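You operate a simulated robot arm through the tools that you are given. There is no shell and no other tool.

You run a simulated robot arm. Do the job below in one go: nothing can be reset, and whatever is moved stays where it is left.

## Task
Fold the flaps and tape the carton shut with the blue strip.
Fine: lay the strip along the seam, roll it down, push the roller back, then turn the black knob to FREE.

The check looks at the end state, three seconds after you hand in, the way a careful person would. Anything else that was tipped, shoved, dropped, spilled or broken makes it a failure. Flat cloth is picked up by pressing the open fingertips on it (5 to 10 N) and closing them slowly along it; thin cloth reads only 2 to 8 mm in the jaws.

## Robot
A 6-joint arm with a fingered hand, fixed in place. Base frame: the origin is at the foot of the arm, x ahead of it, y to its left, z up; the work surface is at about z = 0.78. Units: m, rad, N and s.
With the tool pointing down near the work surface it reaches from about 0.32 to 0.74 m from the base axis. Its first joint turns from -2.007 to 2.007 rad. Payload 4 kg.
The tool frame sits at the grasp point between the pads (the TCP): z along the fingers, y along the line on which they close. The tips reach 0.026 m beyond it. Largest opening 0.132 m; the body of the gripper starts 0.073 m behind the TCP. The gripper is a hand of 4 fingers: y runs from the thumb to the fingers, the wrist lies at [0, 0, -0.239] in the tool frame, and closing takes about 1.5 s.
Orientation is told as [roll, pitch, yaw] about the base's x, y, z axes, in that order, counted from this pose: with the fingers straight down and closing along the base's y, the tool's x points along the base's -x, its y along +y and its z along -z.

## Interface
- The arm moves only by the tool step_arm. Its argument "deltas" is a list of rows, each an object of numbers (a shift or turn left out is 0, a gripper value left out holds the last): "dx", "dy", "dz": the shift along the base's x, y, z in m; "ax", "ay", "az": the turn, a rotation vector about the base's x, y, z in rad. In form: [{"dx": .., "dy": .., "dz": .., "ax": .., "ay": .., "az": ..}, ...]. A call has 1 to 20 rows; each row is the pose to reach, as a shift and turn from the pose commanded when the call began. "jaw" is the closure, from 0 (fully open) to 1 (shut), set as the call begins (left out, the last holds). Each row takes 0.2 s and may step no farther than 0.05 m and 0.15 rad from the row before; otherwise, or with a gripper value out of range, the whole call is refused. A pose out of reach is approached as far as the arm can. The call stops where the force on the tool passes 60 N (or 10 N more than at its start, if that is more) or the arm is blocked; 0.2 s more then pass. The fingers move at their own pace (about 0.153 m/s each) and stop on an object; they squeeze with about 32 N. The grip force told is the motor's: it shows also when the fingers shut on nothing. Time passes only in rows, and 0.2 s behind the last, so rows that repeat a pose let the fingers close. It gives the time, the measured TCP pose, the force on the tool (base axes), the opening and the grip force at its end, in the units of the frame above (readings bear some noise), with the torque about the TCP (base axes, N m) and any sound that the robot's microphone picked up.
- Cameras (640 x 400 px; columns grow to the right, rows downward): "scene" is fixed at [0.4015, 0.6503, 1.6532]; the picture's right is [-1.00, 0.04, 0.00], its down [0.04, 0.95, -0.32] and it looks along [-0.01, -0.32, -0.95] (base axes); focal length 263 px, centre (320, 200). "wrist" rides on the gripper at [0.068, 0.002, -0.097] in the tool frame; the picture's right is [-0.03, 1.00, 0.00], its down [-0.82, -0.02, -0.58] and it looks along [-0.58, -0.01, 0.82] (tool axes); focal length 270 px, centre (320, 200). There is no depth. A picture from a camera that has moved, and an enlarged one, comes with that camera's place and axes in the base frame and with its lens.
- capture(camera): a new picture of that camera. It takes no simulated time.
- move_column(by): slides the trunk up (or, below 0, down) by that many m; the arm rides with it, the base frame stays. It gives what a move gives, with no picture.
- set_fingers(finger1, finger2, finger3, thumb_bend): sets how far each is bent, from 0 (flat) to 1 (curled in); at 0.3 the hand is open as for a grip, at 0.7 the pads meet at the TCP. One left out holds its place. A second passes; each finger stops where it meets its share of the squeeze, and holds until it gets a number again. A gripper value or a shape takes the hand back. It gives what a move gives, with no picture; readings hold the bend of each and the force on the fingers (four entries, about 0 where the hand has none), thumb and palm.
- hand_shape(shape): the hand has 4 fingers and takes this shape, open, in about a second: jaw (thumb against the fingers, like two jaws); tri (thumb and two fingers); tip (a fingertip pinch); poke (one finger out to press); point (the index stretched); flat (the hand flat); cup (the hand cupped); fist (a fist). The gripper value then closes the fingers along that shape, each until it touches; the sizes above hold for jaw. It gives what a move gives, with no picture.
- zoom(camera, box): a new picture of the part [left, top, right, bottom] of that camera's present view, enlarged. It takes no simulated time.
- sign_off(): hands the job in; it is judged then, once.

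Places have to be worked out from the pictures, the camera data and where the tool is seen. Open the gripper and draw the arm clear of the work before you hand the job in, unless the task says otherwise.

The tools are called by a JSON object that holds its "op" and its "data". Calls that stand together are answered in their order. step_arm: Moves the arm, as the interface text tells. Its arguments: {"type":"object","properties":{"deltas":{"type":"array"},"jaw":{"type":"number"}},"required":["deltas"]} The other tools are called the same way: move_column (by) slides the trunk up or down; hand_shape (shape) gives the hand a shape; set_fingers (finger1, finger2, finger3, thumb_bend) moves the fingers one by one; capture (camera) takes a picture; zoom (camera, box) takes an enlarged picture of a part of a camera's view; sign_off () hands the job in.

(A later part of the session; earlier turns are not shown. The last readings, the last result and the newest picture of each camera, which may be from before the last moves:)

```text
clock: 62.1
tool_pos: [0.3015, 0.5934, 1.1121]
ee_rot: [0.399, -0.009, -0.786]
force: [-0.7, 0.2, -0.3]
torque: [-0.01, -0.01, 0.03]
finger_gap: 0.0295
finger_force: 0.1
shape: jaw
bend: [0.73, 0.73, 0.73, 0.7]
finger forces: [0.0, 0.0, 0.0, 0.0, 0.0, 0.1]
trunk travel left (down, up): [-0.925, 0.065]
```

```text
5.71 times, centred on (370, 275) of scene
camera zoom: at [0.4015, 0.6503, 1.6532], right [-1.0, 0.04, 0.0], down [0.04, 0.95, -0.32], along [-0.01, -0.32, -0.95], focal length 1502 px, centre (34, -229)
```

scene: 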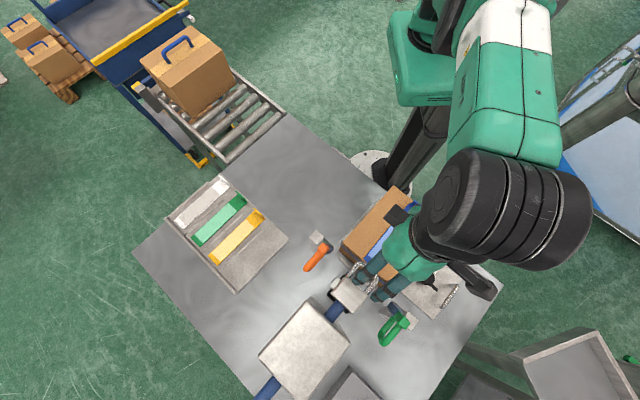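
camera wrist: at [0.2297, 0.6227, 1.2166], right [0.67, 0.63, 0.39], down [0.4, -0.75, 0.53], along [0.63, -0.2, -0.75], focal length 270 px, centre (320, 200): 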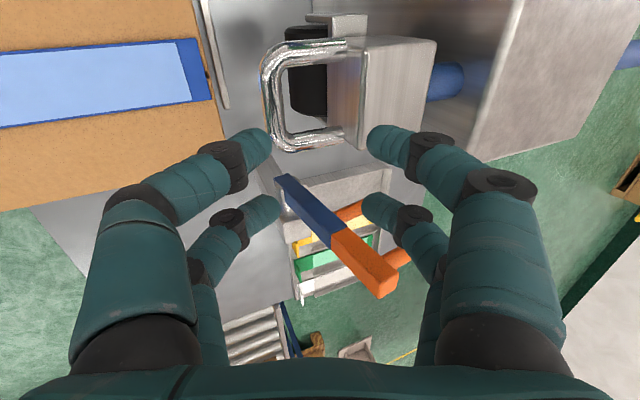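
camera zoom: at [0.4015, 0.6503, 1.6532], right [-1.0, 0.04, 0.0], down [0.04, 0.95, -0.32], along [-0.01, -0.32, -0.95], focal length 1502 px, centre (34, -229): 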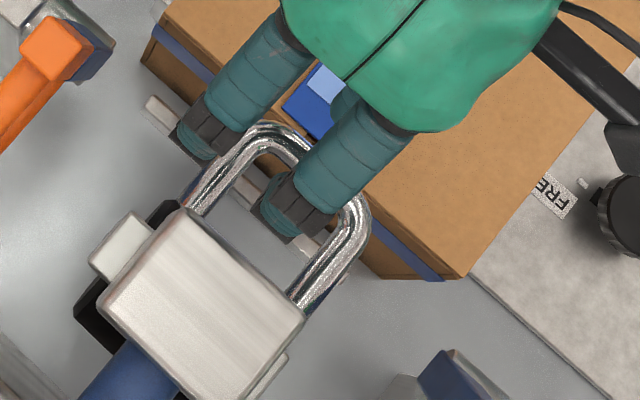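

The near finger lines up over the loop interior, but I'll shift 4 mm toward +w so the other pair clears the loop's leg, then descend slowly.

{"op": "step_arm", "data": {"deltas": [{"dx": 0.003, "dy": -0.003}, {"dx": 0.003, "dy": -0.003, "dz": -0.01}, {"dx": 0.003, "dy": -0.003, "dz": -0.02}, {"dx": 0.003, "dy": -0.003, "dz": -0.028}, {"dx": 0.003, "dy": -0.003, "dz": -0.036}, {"dx": 0.003, "dy": -0.003, "dz": -0.043}, {"dx": 0.003, "dy": -0.003, "dz": -0.047}, {"dx": 0.003, "dy": -0.003, "dz": -0.047}]}}

{"op": "capture", "data": {"camera": "wrist"}}

{"op": "zoom", "data": {"camera": "scene", "box": [330, 240, 410, 310]}}

```text
clock: 63.9
tool_pos: [0.3056, 0.5899, 1.064]
ee_rot: [0.401, -0.009, -0.789]
force: [-0.5, 0.3, 0.1]
torque: [0.0, 0.01, -0.01]
finger_gap: 0.0294
finger_force: 0.0
shape: jaw
bend: [0.73, 0.73, 0.73, 0.7]
finger forces: [0.1, 0.0, 0.0, 0.0, 0.0, 0.0]
trunk travel left (down, up): [-0.925, 0.065]
```

```text
taken
camera wrist: at [0.2301, 0.6133, 1.1533], right [0.67, 0.63, 0.39], down [0.4, -0.75, 0.53], along [0.63, -0.2, -0.75], focal length 270 px, centre (320, 200)
```

wrist: 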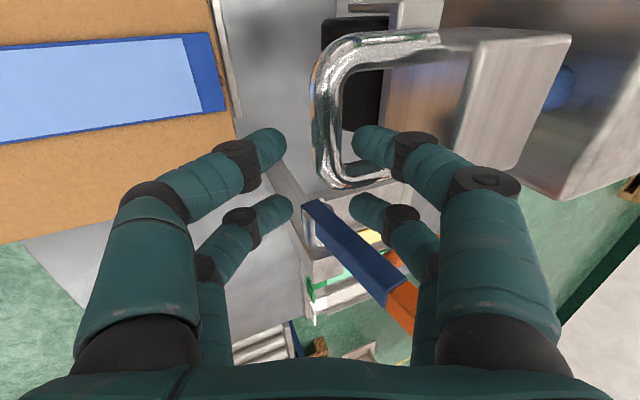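

```text
5.71 times, centred on (370, 275) of scene
camera zoom: at [0.4015, 0.6503, 1.6532], right [-1.0, 0.04, 0.0], down [0.04, 0.95, -0.32], along [-0.01, -0.32, -0.95], focal length 1502 px, centre (34, -229)
```

zoom: 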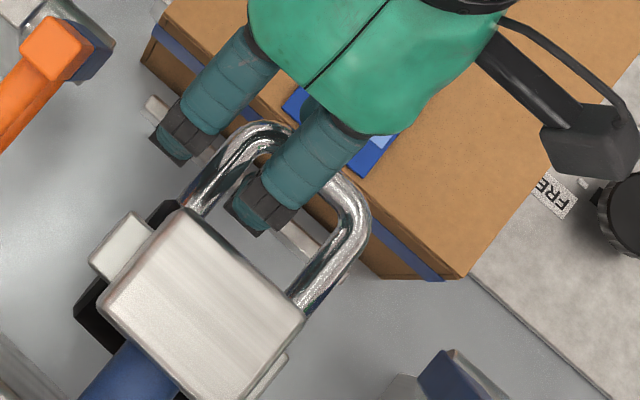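

No contact on the way down. The near finger is inside the loop and the thumb is outside the bar, so I'll close the grip.

{"op": "step_arm", "data": {"deltas": [{"dz": 0}, {"dz": 0}, {"dz": 0}, {"dz": 0}, {"dz": 0}, {"dz": 0}], "jaw": 1}}

{"op": "capture", "data": {"camera": "wrist"}}

{"op": "zoom", "data": {"camera": "scene", "box": [330, 240, 410, 310]}}

```text
clock: 65.3
tool_pos: [0.3059, 0.5901, 1.0612]
ee_rot: [0.396, -0.01, -0.786]
force: [-1.1, -0.3, -18.6]
torque: [-0.34, -0.13, 0.02]
finger_gap: 0.0
finger_force: 31.7
shape: jaw
bend: [0.72, 0.63, 0.63, 0.68]
finger forces: [24.4, 0.0, 0.1, 0.0, 30.6, 0.1]
trunk travel left (down, up): [-0.925, 0.065]
```

```text
taken
camera wrist: at [0.2307, 0.6142, 1.1515], right [0.67, 0.64, 0.39], down [0.4, -0.75, 0.53], along [0.63, -0.2, -0.75], focal length 270 px, centre (320, 200)
```

wrist: 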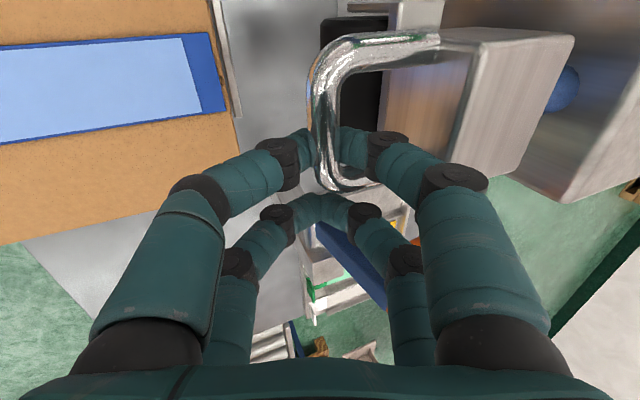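

```text
5.71 times, centred on (370, 275) of scene
camera zoom: at [0.4015, 0.6503, 1.6532], right [-1.0, 0.04, 0.0], down [0.04, 0.95, -0.32], along [-0.01, -0.32, -0.95], focal length 1502 px, centre (34, -229)
```

zoom: 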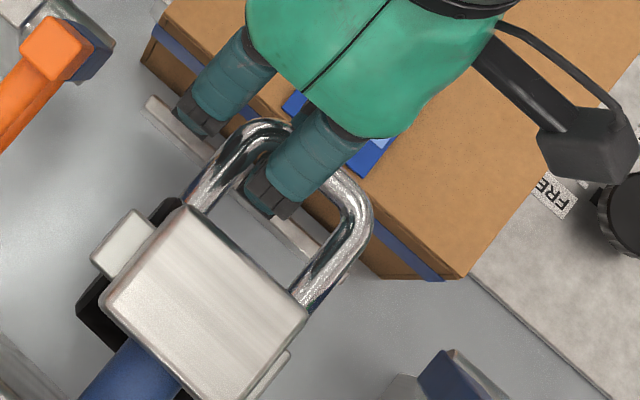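

The bar is gripped (24 N / 31 N). I'll ease the hand down 3 mm to relax it and pull gently along −s to test how the roller slides.

{"op": "step_arm", "data": {"deltas": [{"dz": -0.003}, {"dx": -0.003, "dy": -0.003, "dz": -0.003}, {"dx": -0.006, "dy": -0.006, "dz": -0.003}, {"dx": -0.009, "dy": -0.009, "dz": -0.003}, {"dx": -0.012, "dy": -0.012, "dz": -0.003}, {"dx": -0.015, "dy": -0.015, "dz": -0.003}, {"dx": -0.018, "dy": -0.018, "dz": -0.003}]}}

{"op": "zoom", "data": {"camera": "scene", "box": [310, 220, 430, 330]}}

```text
clock: 66.9
tool_pos: [0.288, 0.572, 1.0616]
ee_rot: [0.401, -0.01, -0.786]
force: [-1.7, 2.7, -9.2]
torque: [-0.17, -0.06, 0.03]
finger_gap: 0.0
finger_force: 32.3
shape: jaw
bend: [0.72, 0.63, 0.63, 0.72]
finger forces: [21.8, 0.0, 0.1, 0.0, 25.6, 0.1]
trunk travel left (down, up): [-0.925, 0.065]
```

```text
3.64 times, centred on (370, 275) of scene
camera zoom: at [0.4015, 0.6503, 1.6532], right [-1.0, 0.04, 0.0], down [0.04, 0.95, -0.32], along [-0.01, -0.32, -0.95], focal length 956 px, centre (138, -73)
```

zoom: 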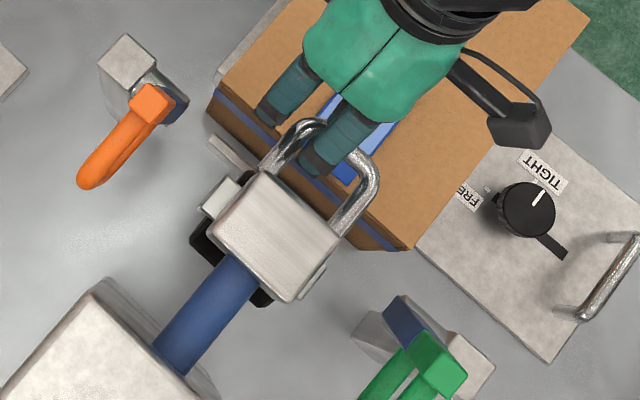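

The roller slides smoothly with little resistance. I'll keep pulling at about 2–3 cm/s.

{"op": "step_arm", "data": {"deltas": [{"dx": -0.003, "dy": -0.003}, {"dx": -0.007, "dy": -0.007}, {"dx": -0.011, "dy": -0.011}, {"dx": -0.015, "dy": -0.015}, {"dx": -0.019, "dy": -0.019}, {"dx": -0.023, "dy": -0.023}, {"dx": -0.027, "dy": -0.027}, {"dx": -0.031, "dy": -0.031}, {"dx": -0.035, "dy": -0.035}]}}

{"op": "zoom", "data": {"camera": "scene", "box": [310, 200, 430, 330]}}

{"op": "capture", "data": {"camera": "wrist"}}

```text
clock: 68.9
tool_pos: [0.2525, 0.5374, 1.0602]
ee_rot: [0.4, -0.011, -0.788]
force: [1.8, -1.4, -8.9]
torque: [-0.16, -0.09, -0.02]
finger_gap: 0.0
finger_force: 32.2
shape: jaw
bend: [0.72, 0.63, 0.63, 0.73]
finger forces: [21.5, 0.0, 0.0, 0.0, 25.5, 0.1]
trunk travel left (down, up): [-0.925, 0.065]
```

```text
3.08 times, centred on (370, 265) of scene
camera zoom: at [0.4015, 0.6503, 1.6532], right [-1.0, 0.04, 0.0], down [0.04, 0.95, -0.32], along [-0.01, -0.32, -0.95], focal length 809 px, centre (166, 0)
```

zoom: 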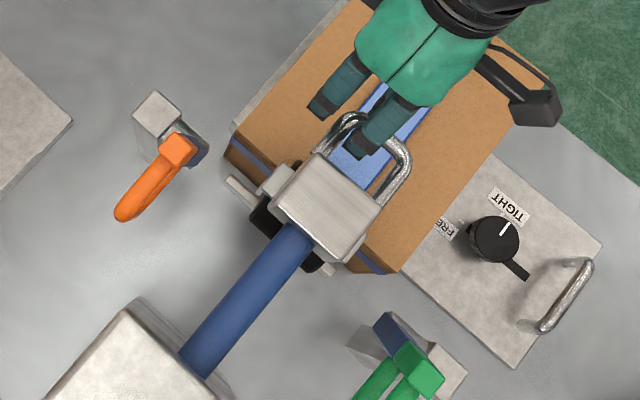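

```text
taken
camera wrist: at [0.1773, 0.5608, 1.1497], right [0.67, 0.63, 0.39], down [0.4, -0.75, 0.53], along [0.63, -0.2, -0.75], focal length 270 px, centre (320, 200)
```

wrist: 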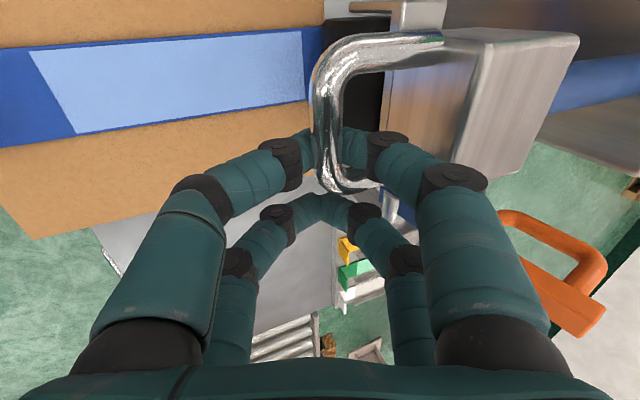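

The roller is arriving at the carton's edge. I'll go slowly over the edge and watch the force.

{"op": "step_arm", "data": {"deltas": [{"dx": -0.002, "dy": -0.002}, {"dx": -0.004, "dy": -0.004}, {"dx": -0.006, "dy": -0.006}, {"dx": -0.008, "dy": -0.008}, {"dx": -0.01, "dy": -0.01}, {"dx": -0.012, "dy": -0.012}, {"dx": -0.014, "dy": -0.014}, {"dx": -0.016, "dy": -0.016}, {"dx": -0.018, "dy": -0.018}, {"dx": -0.02, "dy": -0.02}, {"dx": -0.022, "dy": -0.022}, {"dx": -0.024, "dy": -0.024}]}}

{"op": "zoom", "data": {"camera": "scene", "box": [320, 180, 440, 310]}}

{"op": "capture", "data": {"camera": "wrist"}}

```text
clock: 71.5
tool_pos: [0.2295, 0.5125, 1.0615]
ee_rot: [0.397, -0.011, -0.787]
force: [0.4, 0.3, -16.6]
torque: [-0.27, -0.16, -0.01]
finger_gap: 0.0002
finger_force: 32.0
shape: jaw
bend: [0.72, 0.63, 0.63, 0.72]
finger forces: [23.9, 0.0, 0.0, 0.0, 28.2, 0.0]
trunk travel left (down, up): [-0.925, 0.065]
```

```text
3.08 times, centred on (380, 245) of scene
camera zoom: at [0.4015, 0.6503, 1.6532], right [-1.0, 0.04, 0.0], down [0.04, 0.95, -0.32], along [-0.01, -0.32, -0.95], focal length 809 px, centre (135, 62)
```

zoom: 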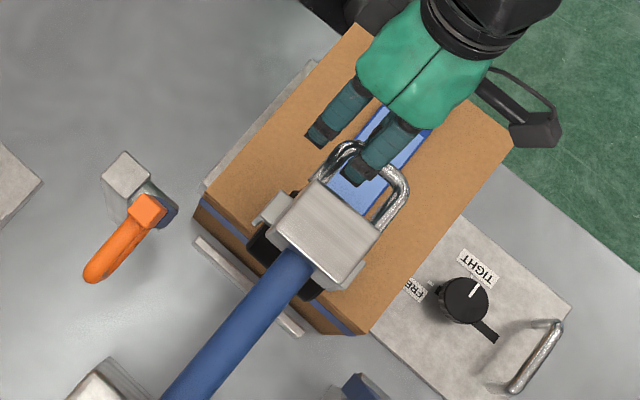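

```text
taken
camera wrist: at [0.1535, 0.5368, 1.1498], right [0.67, 0.63, 0.39], down [0.4, -0.75, 0.53], along [0.63, -0.2, -0.75], focal length 270 px, centre (320, 200)
```

wrist: 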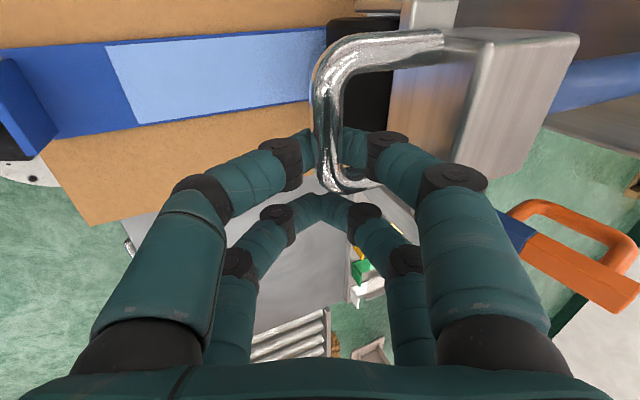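

The roller is now on the carton and strip, and it's going smoothly. I'll continue the roll along the strip.

{"op": "step_arm", "data": {"deltas": [{"dx": -0.004, "dy": -0.004, "dz": -0.002}, {"dx": -0.008, "dy": -0.008, "dz": -0.003}, {"dx": -0.012, "dy": -0.012, "dz": -0.003}, {"dx": -0.016, "dy": -0.016, "dz": -0.003}, {"dx": -0.02, "dy": -0.02, "dz": -0.003}, {"dx": -0.024, "dy": -0.024, "dz": -0.003}, {"dx": -0.028, "dy": -0.028, "dz": -0.003}, {"dx": -0.032, "dy": -0.032, "dz": -0.003}, {"dx": -0.036, "dy": -0.036, "dz": -0.003}, {"dx": -0.04, "dy": -0.04, "dz": -0.003}, {"dx": -0.044, "dy": -0.044, "dz": -0.003}, {"dx": -0.048, "dy": -0.048, "dz": -0.003}]}}

{"op": "zoom", "data": {"camera": "scene", "box": [330, 160, 450, 290]}}

{"op": "capture", "data": {"camera": "wrist"}}

```text
clock: 74.1
tool_pos: [0.1804, 0.464, 1.0579]
ee_rot: [0.4, -0.008, -0.788]
force: [-1.3, 0.2, -9.9]
torque: [-0.23, -0.04, 0.0]
finger_gap: 0.0
finger_force: 31.7
shape: jaw
bend: [0.72, 0.63, 0.63, 0.74]
finger forces: [22.1, 0.1, 0.0, 0.0, 23.8, 0.1]
trunk travel left (down, up): [-0.925, 0.065]
```

```text
3.08 times, centred on (390, 225) of scene
camera zoom: at [0.4015, 0.6503, 1.6532], right [-1.0, 0.04, 0.0], down [0.04, 0.95, -0.32], along [-0.01, -0.32, -0.95], focal length 809 px, centre (105, 123)
```

zoom: 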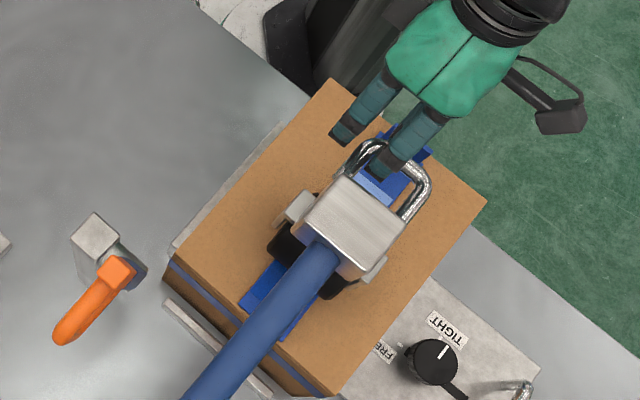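

```text
taken
camera wrist: at [0.1053, 0.4886, 1.1473], right [0.67, 0.63, 0.39], down [0.4, -0.75, 0.53], along [0.63, -0.2, -0.75], focal length 270 px, centre (320, 200)
```

wrist: 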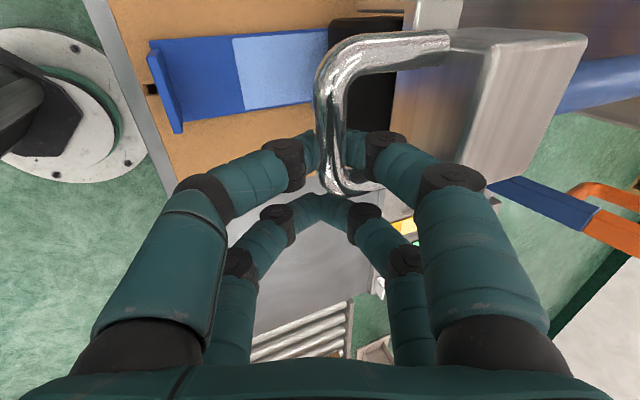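

The roll is going well: tab at s ≈ −0.094, roller's leading edge near s ≈ 0. I'll go another 7 cm toward the tab.

{"op": "step_arm", "data": {"deltas": [{"dx": -0.004, "dy": -0.004}, {"dx": -0.008, "dy": -0.008}, {"dx": -0.012, "dy": -0.012}, {"dx": -0.016, "dy": -0.016}, {"dx": -0.02, "dy": -0.02}, {"dx": -0.024, "dy": -0.024}, {"dx": -0.028, "dy": -0.028}, {"dx": -0.032, "dy": -0.032}, {"dx": -0.036, "dy": -0.036}, {"dx": -0.04, "dy": -0.04}, {"dx": -0.044, "dy": -0.044}, {"dx": -0.048, "dy": -0.048}]}}

{"op": "zoom", "data": {"camera": "scene", "box": [340, 140, 460, 270]}}

{"op": "capture", "data": {"camera": "wrist"}}

```text
clock: 76.7
tool_pos: [0.1329, 0.4166, 1.0569]
ee_rot: [0.399, -0.011, -0.786]
force: [-0.5, 0.4, -14.1]
torque: [-0.27, -0.13, 0.01]
finger_gap: 0.0
finger_force: 32.1
shape: jaw
bend: [0.72, 0.63, 0.63, 0.74]
finger forces: [23.4, 0.0, 0.2, 0.0, 25.2, 0.1]
trunk travel left (down, up): [-0.925, 0.065]
```

```text
3.08 times, centred on (400, 205) of scene
camera zoom: at [0.4015, 0.6503, 1.6532], right [-1.0, 0.04, 0.0], down [0.04, 0.95, -0.32], along [-0.01, -0.32, -0.95], focal length 809 px, centre (74, 185)
```

zoom: 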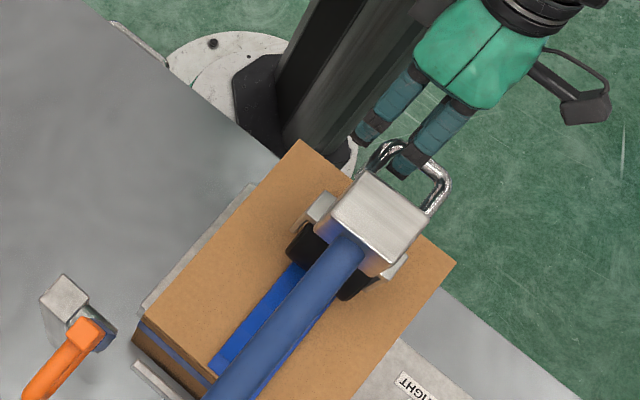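

```text
taken
camera wrist: at [0.057, 0.4403, 1.1473], right [0.67, 0.64, 0.39], down [0.4, -0.75, 0.53], along [0.63, -0.2, -0.75], focal length 270 px, centre (320, 200)
```

wrist: 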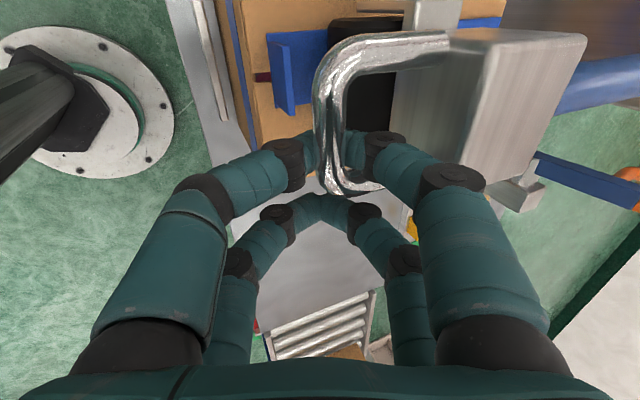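

The strip turned from light to solid blue where the roller has passed. I'll zoom in to see how much room is left before the tab.

{"op": "zoom", "data": {"camera": "wrist", "box": [230, 0, 470, 160]}}

{"op": "zoom", "data": {"camera": "scene", "box": [370, 170, 450, 240]}}

```text
2.50 times, centred on (350, 80) of wrist
camera zoom: at [0.057, 0.4403, 1.1473], right [0.67, 0.64, 0.39], down [0.4, -0.75, 0.53], along [0.63, -0.2, -0.75], focal length 676 px, centre (245, 500)
```

zoom: 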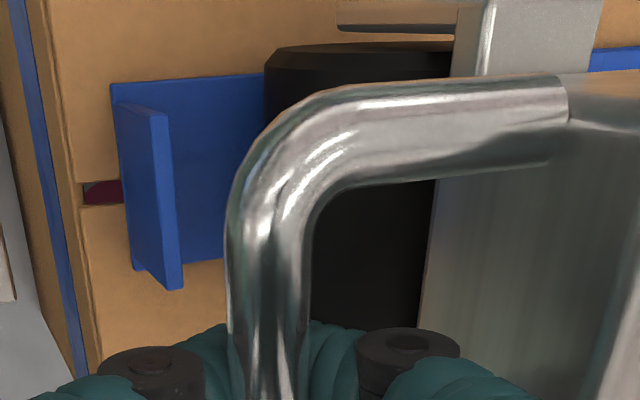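

```text
5.71 times, centred on (410, 205) of scene
camera zoom: at [0.4015, 0.6503, 1.6532], right [-1.0, 0.04, 0.0], down [0.04, 0.95, -0.32], along [-0.01, -0.32, -0.95], focal length 1502 px, centre (-194, 171)
```

zoom: 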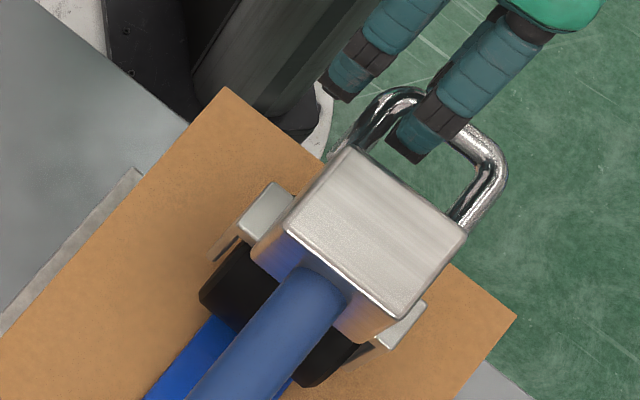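

There's roughly 2.5–3 cm between roller and tab, and the light area ends about 4.7 cm from the tab end. I'll roll 2 cm further, carefully.

{"op": "step_arm", "data": {"deltas": [{"dx": -0.002, "dy": -0.002}, {"dx": -0.004, "dy": -0.004}, {"dx": -0.006, "dy": -0.006}, {"dx": -0.008, "dy": -0.008}, {"dx": -0.01, "dy": -0.01}, {"dx": -0.012, "dy": -0.012}, {"dx": -0.014, "dy": -0.014}, {"dx": -0.014, "dy": -0.014}]}}

{"op": "zoom", "data": {"camera": "wrist", "box": [230, 0, 470, 160]}}

```text
clock: 78.5
tool_pos: [0.1209, 0.4056, 1.0569]
ee_rot: [0.401, -0.008, -0.788]
force: [13.1, 12.1, -17.0]
torque: [-0.27, -0.18, -0.31]
finger_gap: 0.0001
finger_force: 31.9
shape: jaw
bend: [0.72, 0.63, 0.63, 0.73]
finger forces: [29.0, 0.1, 0.1, 0.1, 23.3, 0.0]
trunk travel left (down, up): [-0.925, 0.065]
```

```text
2.50 times, centred on (350, 80) of wrist
camera zoom: at [0.0455, 0.4289, 1.1467], right [0.67, 0.63, 0.39], down [0.4, -0.75, 0.53], along [0.63, -0.2, -0.75], focal length 676 px, centre (245, 500)
```

zoom: 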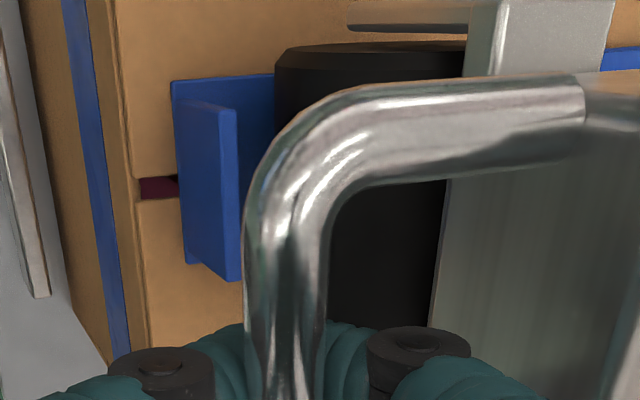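

About 18 N of resistance means the slider reached its end stop, and the roller stopped about 1 cm short of the tab. Now I'll push the roller back along +s.

{"op": "step_arm", "data": {"deltas": [{"dx": 0.003, "dy": 0.003}, {"dx": 0.007, "dy": 0.007}, {"dx": 0.011, "dy": 0.011}, {"dx": 0.015, "dy": 0.015}, {"dx": 0.019, "dy": 0.019}, {"dx": 0.023, "dy": 0.023}, {"dx": 0.027, "dy": 0.027}, {"dx": 0.031, "dy": 0.031}, {"dx": 0.035, "dy": 0.035}, {"dx": 0.039, "dy": 0.039}, {"dx": 0.043, "dy": 0.043}, {"dx": 0.047, "dy": 0.047}, {"dx": 0.051, "dy": 0.051}, {"dx": 0.055, "dy": 0.055}, {"dx": 0.059, "dy": 0.059}, {"dx": 0.063, "dy": 0.063}, {"dx": 0.067, "dy": 0.067}, {"dx": 0.071, "dy": 0.071}]}}

{"op": "capture", "data": {"camera": "wrist"}}

{"op": "zoom", "data": {"camera": "scene", "box": [330, 160, 450, 290]}}

```text
clock: 82.3
tool_pos: [0.1915, 0.4752, 1.0573]
ee_rot: [0.4, -0.01, -0.787]
force: [-0.6, 0.1, -19.7]
torque: [-0.34, -0.12, 0.0]
finger_gap: 0.0
finger_force: 32.3
shape: jaw
bend: [0.72, 0.63, 0.63, 0.73]
finger forces: [26.2, 0.0, 0.1, 0.0, 26.4, 0.0]
trunk travel left (down, up): [-0.925, 0.065]
```

```text
taken
camera wrist: at [0.1153, 0.4988, 1.147], right [0.67, 0.63, 0.39], down [0.4, -0.75, 0.53], along [0.63, -0.2, -0.75], focal length 270 px, centre (320, 200)
```

wrist: 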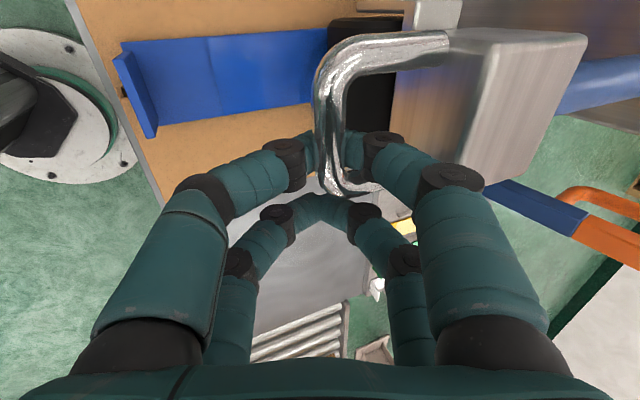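

```text
3.08 times, centred on (390, 225) of scene
camera zoom: at [0.4015, 0.6503, 1.6532], right [-1.0, 0.04, 0.0], down [0.04, 0.95, -0.32], along [-0.01, -0.32, -0.95], focal length 809 px, centre (105, 123)
```

zoom: 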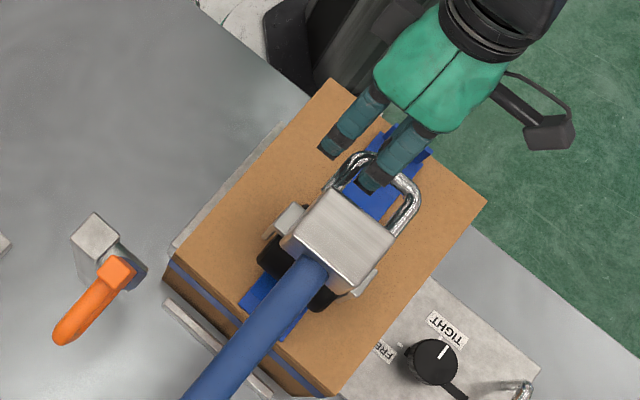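

The strip is now solid blue along its visible length. I'll keep pushing the roller back toward its home position.

{"op": "step_arm", "data": {"deltas": [{"dx": 0.004, "dy": 0.004}, {"dx": 0.008, "dy": 0.008}, {"dx": 0.012, "dy": 0.012}, {"dx": 0.016, "dy": 0.016}, {"dx": 0.02, "dy": 0.02}, {"dx": 0.024, "dy": 0.024}, {"dx": 0.028, "dy": 0.028}, {"dx": 0.032, "dy": 0.032}, {"dx": 0.036, "dy": 0.036}, {"dx": 0.04, "dy": 0.04}, {"dx": 0.044, "dy": 0.044}, {"dx": 0.048, "dy": 0.048}, {"dx": 0.052, "dy": 0.052}, {"dx": 0.056, "dy": 0.056}, {"dx": 0.06, "dy": 0.06}, {"dx": 0.064, "dy": 0.064}, {"dx": 0.068, "dy": 0.068}, {"dx": 0.072, "dy": 0.072}, {"dx": 0.076, "dy": 0.076}]}}

{"op": "capture", "data": {"camera": "wrist"}}

{"op": "zoom", "data": {"camera": "scene", "box": [310, 190, 430, 320]}}

```text
clock: 86.3
tool_pos: [0.265, 0.5513, 1.0573]
ee_rot: [0.401, -0.008, -0.789]
force: [0.2, 0.3, -15.5]
torque: [-0.28, -0.1, 0.01]
finger_gap: 0.0
finger_force: 31.5
shape: jaw
bend: [0.72, 0.63, 0.63, 0.74]
finger forces: [24.3, 0.1, 0.0, 0.0, 24.3, 0.0]
trunk travel left (down, up): [-0.925, 0.065]
```

```text
taken
camera wrist: at [0.1908, 0.5741, 1.1464], right [0.67, 0.63, 0.39], down [0.4, -0.75, 0.53], along [0.63, -0.2, -0.75], focal length 270 px, centre (320, 200)
```

wrist: 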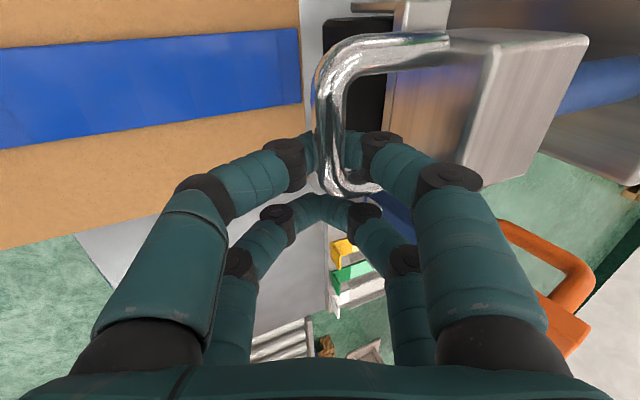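

```text
3.08 times, centred on (370, 255) of scene
camera zoom: at [0.4015, 0.6503, 1.6532], right [-1.0, 0.04, 0.0], down [0.04, 0.95, -0.32], along [-0.01, -0.32, -0.95], focal length 809 px, centre (166, 31)
```

zoom: 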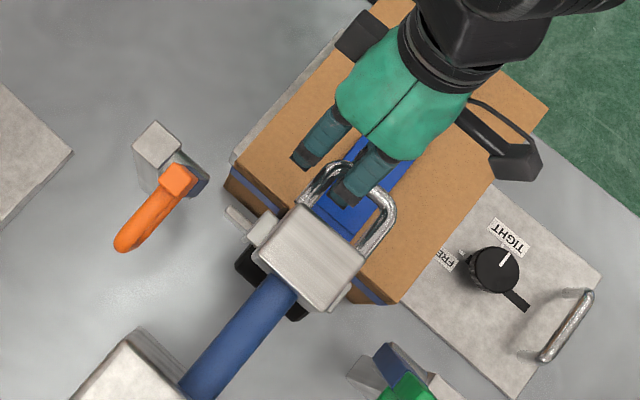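

The whole strip is rolled down. I'll push the last 4–5 cm back to home and watch for the stop.

{"op": "step_arm", "data": {"deltas": [{"dx": 0.004, "dy": 0.004}, {"dx": 0.008, "dy": 0.008}, {"dx": 0.012, "dy": 0.012}, {"dx": 0.016, "dy": 0.016}, {"dx": 0.02, "dy": 0.02}, {"dx": 0.024, "dy": 0.024}, {"dx": 0.028, "dy": 0.028}, {"dx": 0.032, "dy": 0.032}, {"dx": 0.035, "dy": 0.035}, {"dx": 0.038, "dy": 0.038}, {"dx": 0.041, "dy": 0.041}, {"dx": 0.041, "dy": 0.041}]}}

{"op": "zoom", "data": {"camera": "scene", "box": [310, 220, 430, 330]}}

```text
clock: 88.9
tool_pos: [0.3076, 0.5925, 1.0568]
ee_rot: [0.398, -0.011, -0.787]
force: [-0.5, -2.3, -17.9]
torque: [-0.37, -0.13, 0.05]
finger_gap: 0.0
finger_force: 31.6
shape: jaw
bend: [0.72, 0.63, 0.63, 0.74]
finger forces: [24.3, 0.1, 0.0, 0.0, 26.5, 0.0]
trunk travel left (down, up): [-0.925, 0.065]
```

```text
3.64 times, centred on (370, 275) of scene
camera zoom: at [0.4015, 0.6503, 1.6532], right [-1.0, 0.04, 0.0], down [0.04, 0.95, -0.32], along [-0.01, -0.32, -0.95], focal length 956 px, centre (138, -73)
```

zoom: 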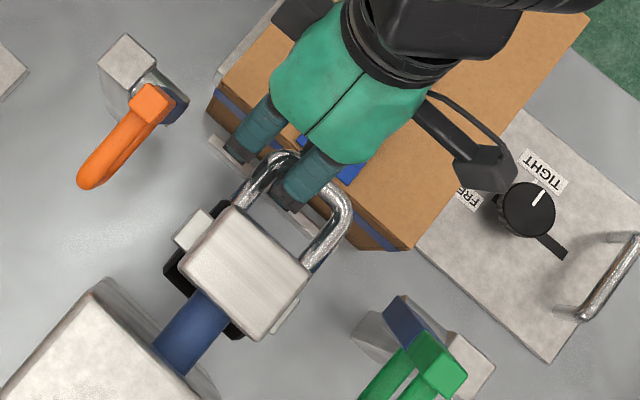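

It's back to about the starting position. I'll push a few mm more to see whether it rests against a home stop.

{"op": "step_arm", "data": {"deltas": [{"dx": 0.002, "dy": 0.002}, {"dx": 0.004, "dy": 0.004}, {"dx": 0.005, "dy": 0.005}, {"dx": 0.005, "dy": 0.005}]}}

```text
clock: 89.9
tool_pos: [0.308, 0.5943, 1.0581]
ee_rot: [0.398, -0.008, -0.788]
force: [-10.0, -9.0, -11.6]
torque: [-0.2, -0.02, 0.25]
finger_gap: 0.0001
finger_force: 32.4
shape: jaw
bend: [0.73, 0.63, 0.63, 0.73]
finger forces: [0.1, 0.0, 0.1, 0.1, 33.1, 0.1]
trunk travel left (down, up): [-0.925, 0.065]
```

The push-back met the home stop (about 13 N). I'll back off slightly, open just enough to free the bar, and lift straight out of the loop.

{"op": "step_arm", "data": {"deltas": [{"dx": -0.003, "dy": -0.003}, {"dx": -0.003, "dy": -0.003}]}}

{"op": "step_arm", "data": {"deltas": [{"dz": 0}, {"dz": 0}, {"dz": 0}, {"dz": 0}, {"dz": 0}], "jaw": 0.78}}

{"op": "capture", "data": {"camera": "wrist"}}

```text
clock: 90.5
tool_pos: [0.3092, 0.5951, 1.0576]
ee_rot: [0.402, -0.007, -0.785]
force: [0.0, 0.1, -12.8]
torque: [-0.22, -0.09, 0.0]
finger_gap: 0.0
finger_force: 31.4
shape: jaw
bend: [0.72, 0.63, 0.63, 0.73]
finger forces: [0.0, 0.0, 0.0, 0.0, 0.1, 0.1]
trunk travel left (down, up): [-0.925, 0.065]
```

```text
clock: 91.7
tool_pos: [0.3092, 0.5921, 1.0585]
ee_rot: [0.402, -0.009, -0.788]
force: [-0.9, -0.1, 0.9]
torque: [0.03, 0.02, 0.01]
finger_gap: 0.029
finger_force: 0.0
shape: jaw
bend: [0.73, 0.73, 0.73, 0.7]
finger forces: [0.0, 0.1, 0.0, 0.0, 0.1, 0.0]
trunk travel left (down, up): [-0.925, 0.065]
```

```text
taken
camera wrist: at [0.2332, 0.6156, 1.1479], right [0.67, 0.63, 0.39], down [0.4, -0.75, 0.53], along [0.63, -0.2, -0.75], focal length 270 px, centre (320, 200)
```

wrist: 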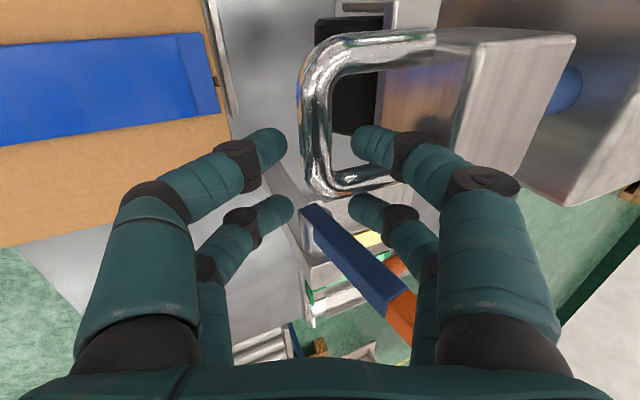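

The fingers are free of the bar. I'll lift straight up out of the loop, then level the hand.

{"op": "step_arm", "data": {"deltas": [{"dz": 0.01}, {"dz": 0.02}, {"dz": 0.035}, {"dz": 0.05}, {"dz": 0.07}, {"dx": -0.01, "dy": -0.01, "dz": 0.1}, {"dx": -0.02, "dy": -0.02, "dz": 0.13}, {"dx": -0.03, "dy": -0.03, "dz": 0.15}]}}

{"op": "zoom", "data": {"camera": "scene", "box": [310, 160, 490, 340]}}

{"op": "capture", "data": {"camera": "wrist"}}

```text
clock: 93.5
tool_pos: [0.2778, 0.5609, 1.2075]
ee_rot: [0.401, -0.01, -0.787]
force: [-0.1, 0.0, 0.0]
torque: [0.0, -0.04, 0.0]
finger_gap: 0.0287
finger_force: 0.1
shape: jaw
bend: [0.73, 0.73, 0.73, 0.7]
finger forces: [0.0, 0.0, 0.1, 0.0, 0.1, 0.0]
trunk travel left (down, up): [-0.925, 0.065]
```

```text
2.22 times, centred on (400, 250) of scene
camera zoom: at [0.4015, 0.6503, 1.6532], right [-1.0, 0.04, 0.0], down [0.04, 0.95, -0.32], along [-0.01, -0.32, -0.95], focal length 584 px, centre (142, 89)
```

zoom: 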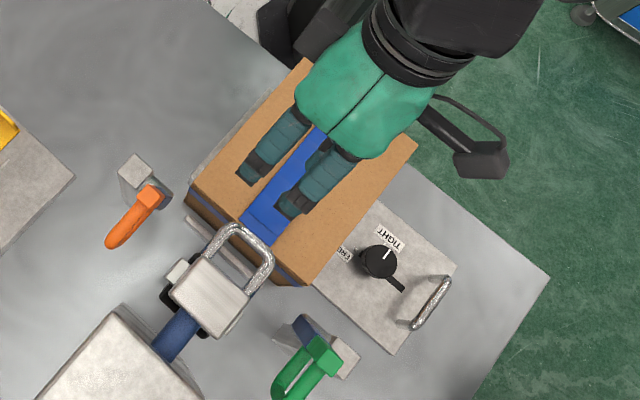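

```text
taken
camera wrist: at [0.2025, 0.5842, 1.2975], right [0.67, 0.63, 0.39], down [0.4, -0.75, 0.53], along [0.63, -0.2, -0.75], focal length 270 px, centre (320, 200)
```

wrist: 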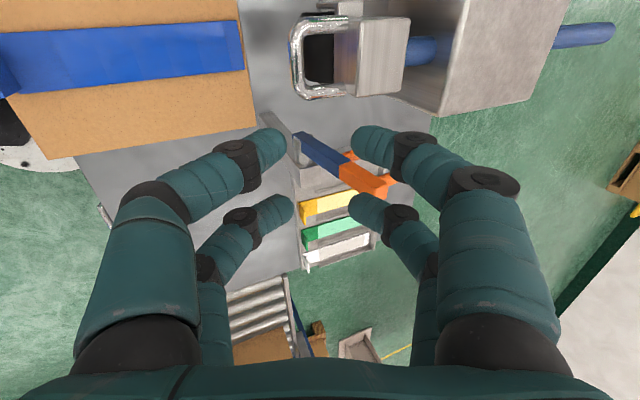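

The roller is home and the strip is fully stuck. Now the knob, at about (0.07, 0.630) with its top near z ≈ 0.824. I'll level the hand, set a medium opening, and hover above it.

{"op": "step_arm", "data": {"deltas": [{"dz": 0.01, "ax": -0.09, "ay": 0.09}, {"dx": -0.02, "dy": 0.005, "dz": 0.01, "ax": -0.18, "ay": 0.18}, {"dx": -0.05, "dy": 0.015, "dz": 0.01, "ax": -0.283, "ay": 0.283}, {"dx": -0.085, "dy": 0.028, "dz": 0.01, "ax": -0.283, "ay": 0.283}, {"dx": -0.125, "dy": 0.04, "dz": 0.01, "ax": -0.283, "ay": 0.283}, {"dx": -0.165, "dy": 0.054, "dz": 0.0, "ax": -0.283, "ay": 0.283}, {"dx": -0.2, "dy": 0.066, "dz": -0.02, "ax": -0.283, "ay": 0.283}, {"dx": -0.207, "dy": 0.069, "dz": -0.06, "ax": -0.283, "ay": 0.283}, {"dx": -0.207, "dy": 0.069, "dz": -0.1, "ax": -0.283, "ay": 0.283}, {"dx": -0.207, "dy": 0.069, "dz": -0.14, "ax": -0.283, "ay": 0.283}, {"dx": -0.207, "dy": 0.069, "dz": -0.17, "ax": -0.283, "ay": 0.283}, {"dx": -0.207, "dy": 0.069, "dz": -0.17, "ax": -0.283, "ay": 0.283}], "jaw": 0.4}}

{"op": "capture", "data": {"camera": "wrist"}}

{"op": "capture", "data": {"camera": "scene"}}

```text
clock: 96.1
tool_pos: [0.0708, 0.6301, 1.0377]
ee_rot: [0.001, -0.008, -0.785]
force: [0.0, 0.3, 0.5]
torque: [0.0, -0.03, 0.0]
finger_gap: 0.0789
finger_force: 0.0
shape: jaw
bend: [0.71, 0.71, 0.71, 0.7]
finger forces: [0.0, 0.0, 0.0, 0.0, 0.1, 0.0]
trunk travel left (down, up): [-0.925, 0.065]
```

```text
taken
camera wrist: at [0.0229, 0.6802, 1.1348], right [0.72, 0.69, 0.0], down [0.56, -0.59, 0.58], along [0.4, -0.42, -0.81], focal length 270 px, centre (320, 200)
```

wrist: 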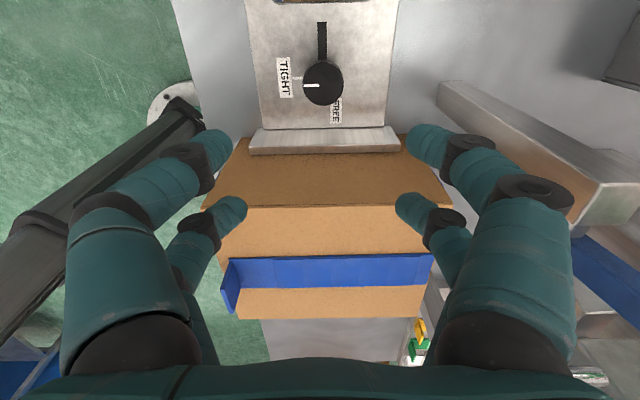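

```text
taken
```

scene: 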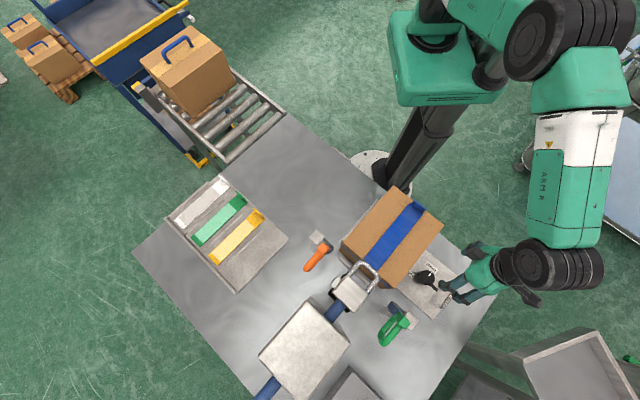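

I have a good view of the knob nearly under the tool. I'll zoom in to measure its centre and pointer exactly.

{"op": "zoom", "data": {"camera": "wrist", "box": [260, 20, 400, 160]}}

```text
2.86 times, centred on (330, 90) of wrist
camera zoom: at [0.0229, 0.6802, 1.1348], right [0.72, 0.69, 0.0], down [0.56, -0.59, 0.58], along [0.4, -0.42, -0.81], focal length 772 px, centre (291, 514)
```

zoom: 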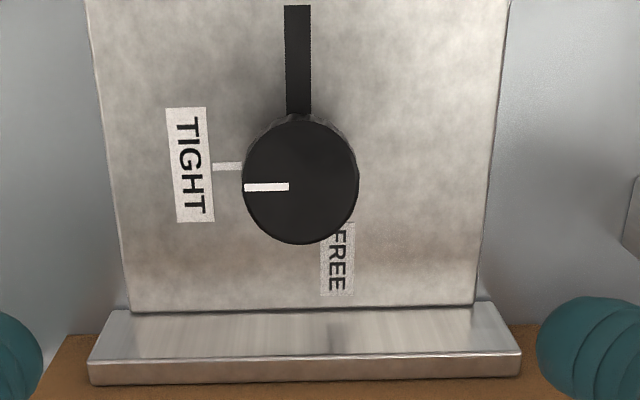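

To confirm the exact FREE mark direction, I'll zoom the scene camera on the knob plate.

{"op": "zoom", "data": {"camera": "scene", "box": [400, 250, 460, 310]}}

```text
6.67 times, centred on (430, 280) of scene
camera zoom: at [0.4015, 0.6503, 1.6532], right [-1.0, 0.04, 0.0], down [0.04, 0.95, -0.32], along [-0.01, -0.32, -0.95], focal length 1752 px, centre (-413, -333)
```

zoom: 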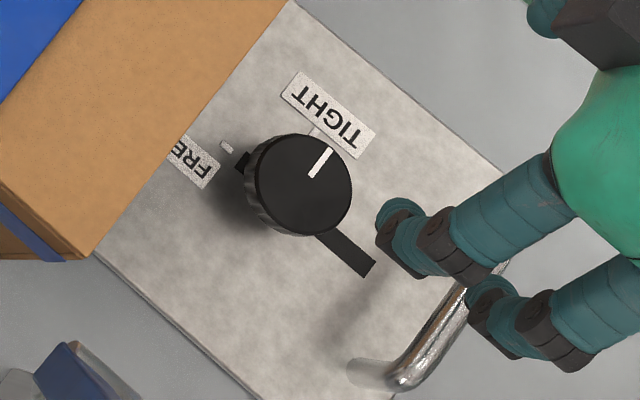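

The FREE mark lies exactly 90° counter-clockwise from TIGHT. The fence beside the plate is tall (z ≈ 0.852) and only about 6 cm from the knob, so I'll turn in two grips that keep the knuckles away from it. First I'll pre-rotate to −25° and come down over the knob.

{"op": "step_arm", "data": {"deltas": [{"dx": 0.001, "dy": 0.001, "az": -0.14}, {"dx": 0.002, "dy": 0.002, "az": -0.28}, {"dx": 0.002, "dy": 0.002, "az": -0.42}, {"dx": 0.002, "dy": 0.002, "dz": -0.03, "az": -0.436}, {"dx": 0.002, "dy": 0.002, "dz": -0.07, "az": -0.436}, {"dx": 0.002, "dy": 0.002, "dz": -0.11, "az": -0.436}, {"dx": 0.002, "dy": 0.002, "dz": -0.135, "az": -0.436}, {"dx": 0.002, "dy": 0.002, "dz": -0.135, "az": -0.436}], "jaw": 0.5}}

{"op": "capture", "data": {"camera": "wrist"}}

{"op": "zoom", "data": {"camera": "wrist", "box": [210, 40, 430, 220]}}

{"op": "zoom", "data": {"camera": "scene", "box": [400, 240, 480, 310]}}

```text
clock: 97.9
tool_pos: [0.0728, 0.6326, 0.9035]
ee_rot: [-0.001, -0.009, -1.218]
force: [-0.2, -0.8, -0.4]
torque: [0.0, 0.01, -0.01]
finger_gap: 0.0665
finger_force: 0.1
shape: jaw
bend: [0.73, 0.73, 0.73, 0.7]
finger forces: [0.1, 0.1, 0.0, 0.0, 0.0, 0.1]
trunk travel left (down, up): [-0.925, 0.065]
```

```text
taken
camera wrist: at [0.0494, 0.6975, 1.0003], right [0.95, 0.32, 0.0], down [0.26, -0.77, 0.58], along [0.19, -0.55, -0.81], focal length 270 px, centre (320, 200)
```

wrist: 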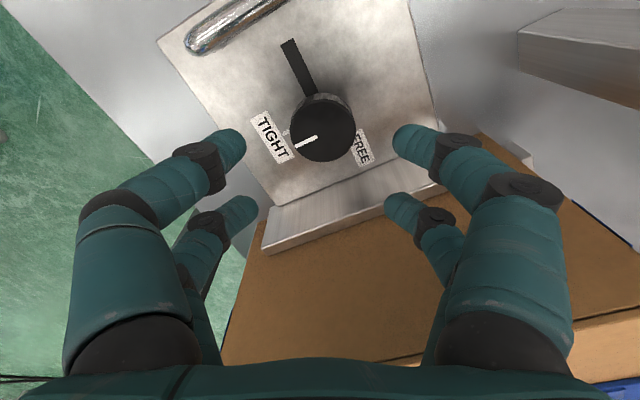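

```text
2.22 times, centred on (320, 130) of wrist
camera zoom: at [0.0494, 0.6975, 1.0003], right [0.95, 0.32, 0.0], down [0.26, -0.77, 0.58], along [0.19, -0.55, -0.81], focal length 601 px, centre (320, 356)
```

zoom: 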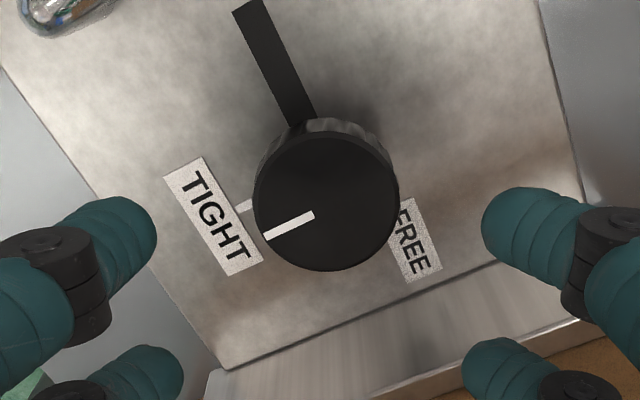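

```text
5.71 times, centred on (440, 275) of scene
camera zoom: at [0.4015, 0.6503, 1.6532], right [-1.0, 0.04, 0.0], down [0.04, 0.95, -0.32], along [-0.01, -0.32, -0.95], focal length 1502 px, centre (-366, -229)
```

zoom: 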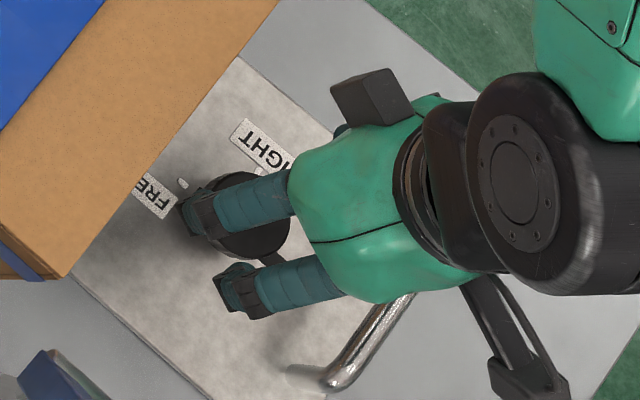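

The knob is centred within about 3 mm between the fingers. I'll apply the small correction and descend to grip height.

{"op": "step_arm", "data": {"deltas": [{"dx": 0.0025, "dy": 0.001, "dz": -0.015}, {"dx": 0.0025, "dy": 0.001, "dz": -0.03}, {"dx": 0.0025, "dy": 0.001, "dz": -0.045}, {"dx": 0.0025, "dy": 0.001, "dz": -0.058}, {"dx": 0.0025, "dy": 0.001, "dz": -0.066}, {"dx": 0.0025, "dy": 0.001, "dz": -0.07}, {"dx": 0.0025, "dy": 0.001, "dz": -0.07}]}}

{"op": "capture", "data": {"camera": "wrist"}}

```text
clock: 99.5
tool_pos: [0.0753, 0.6329, 0.833]
ee_rot: [0.0, -0.008, -1.221]
force: [0.1, -0.2, 0.3]
torque: [0.0, 0.04, 0.05]
finger_gap: 0.0667
finger_force: 0.1
shape: jaw
bend: [0.73, 0.73, 0.73, 0.7]
finger forces: [0.0, 0.1, 0.0, 0.0, 0.0, 0.0]
trunk travel left (down, up): [-0.925, 0.065]
```

```text
taken
camera wrist: at [0.0526, 0.6992, 0.9299], right [0.95, 0.32, 0.0], down [0.26, -0.77, 0.58], along [0.19, -0.55, -0.81], focal length 270 px, centre (320, 200)
```

wrist: 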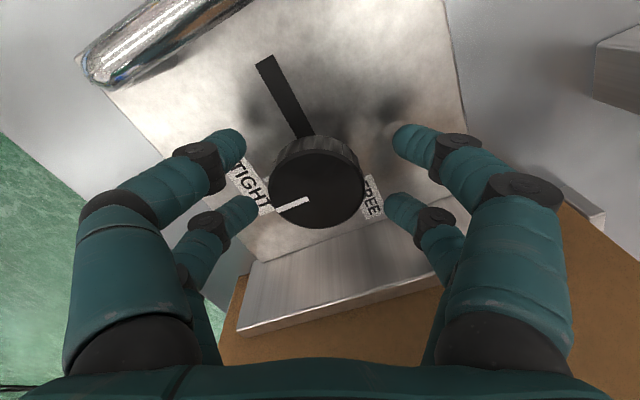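

The knob sits between both finger pairs and clear of the fence. I'll close on it.

{"op": "step_arm", "data": {"deltas": [{"dz": 0}, {"dz": 0}, {"dz": 0}, {"dz": 0}, {"dz": 0}], "jaw": 1}}

{"op": "capture", "data": {"camera": "wrist"}}

```text
clock: 100.7
tool_pos: [0.0749, 0.6332, 0.8323]
ee_rot: [-0.002, -0.01, -1.219]
force: [0.4, -0.7, -5.2]
torque: [0.02, 0.04, 0.15]
finger_gap: 0.0224
finger_force: 31.9
shape: jaw
bend: [0.73, 0.73, 0.73, 0.7]
finger forces: [31.6, 29.3, 29.5, 0.0, 27.1, 0.0]
trunk travel left (down, up): [-0.925, 0.065]
```

```text
taken
camera wrist: at [0.0525, 0.6991, 0.9292], right [0.95, 0.32, 0.0], down [0.26, -0.77, 0.59], along [0.19, -0.55, -0.81], focal length 270 px, centre (320, 200)
```

wrist: 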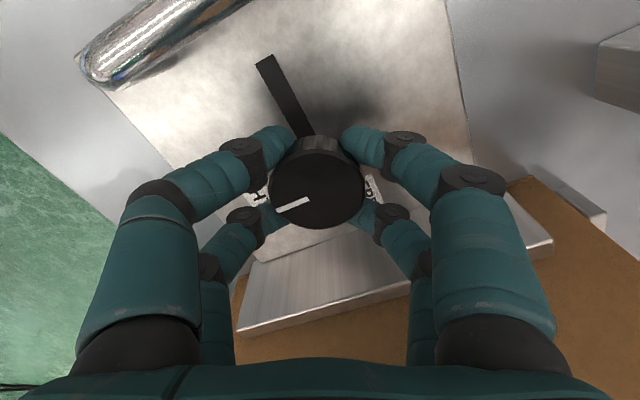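

All four fingers hold the knob. I'll rotate it counter-clockwise (+z) by about 0.83 rad.

{"op": "step_arm", "data": {"deltas": [{"az": 0.08}, {"az": 0.16}, {"az": 0.24}, {"az": 0.32}, {"az": 0.4}, {"az": 0.48}, {"az": 0.56}, {"az": 0.64}, {"az": 0.72}, {"az": 0.8}, {"az": 0.83}, {"az": 0.83}]}}

{"op": "capture", "data": {"camera": "wrist"}}

```text
clock: 103.3
tool_pos: [0.0753, 0.6337, 0.8324]
ee_rot: [0.0, -0.01, -0.39]
force: [-7.6, -6.4, -6.3]
torque: [-0.16, 0.2, -0.04]
finger_gap: 0.0222
finger_force: 32.1
shape: jaw
bend: [0.73, 0.73, 0.73, 0.7]
finger forces: [31.2, 28.9, 30.3, 0.1, 31.3, 0.0]
trunk travel left (down, up): [-0.925, 0.065]
```

```text
taken
camera wrist: at [0.0109, 0.6624, 0.9293], right [0.4, 0.92, 0.0], down [0.74, -0.33, 0.59], along [0.54, -0.24, -0.81], focal length 270 px, centre (320, 200)
```

wrist: 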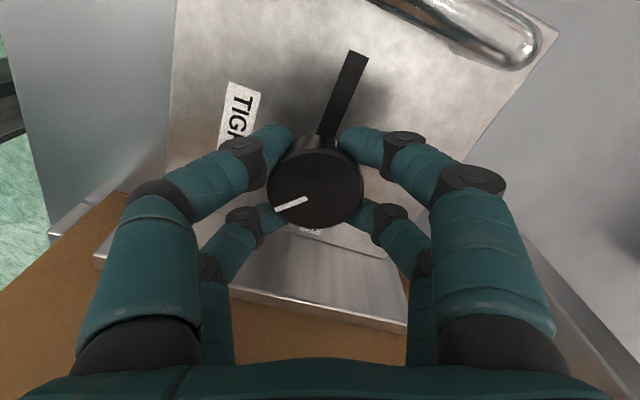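

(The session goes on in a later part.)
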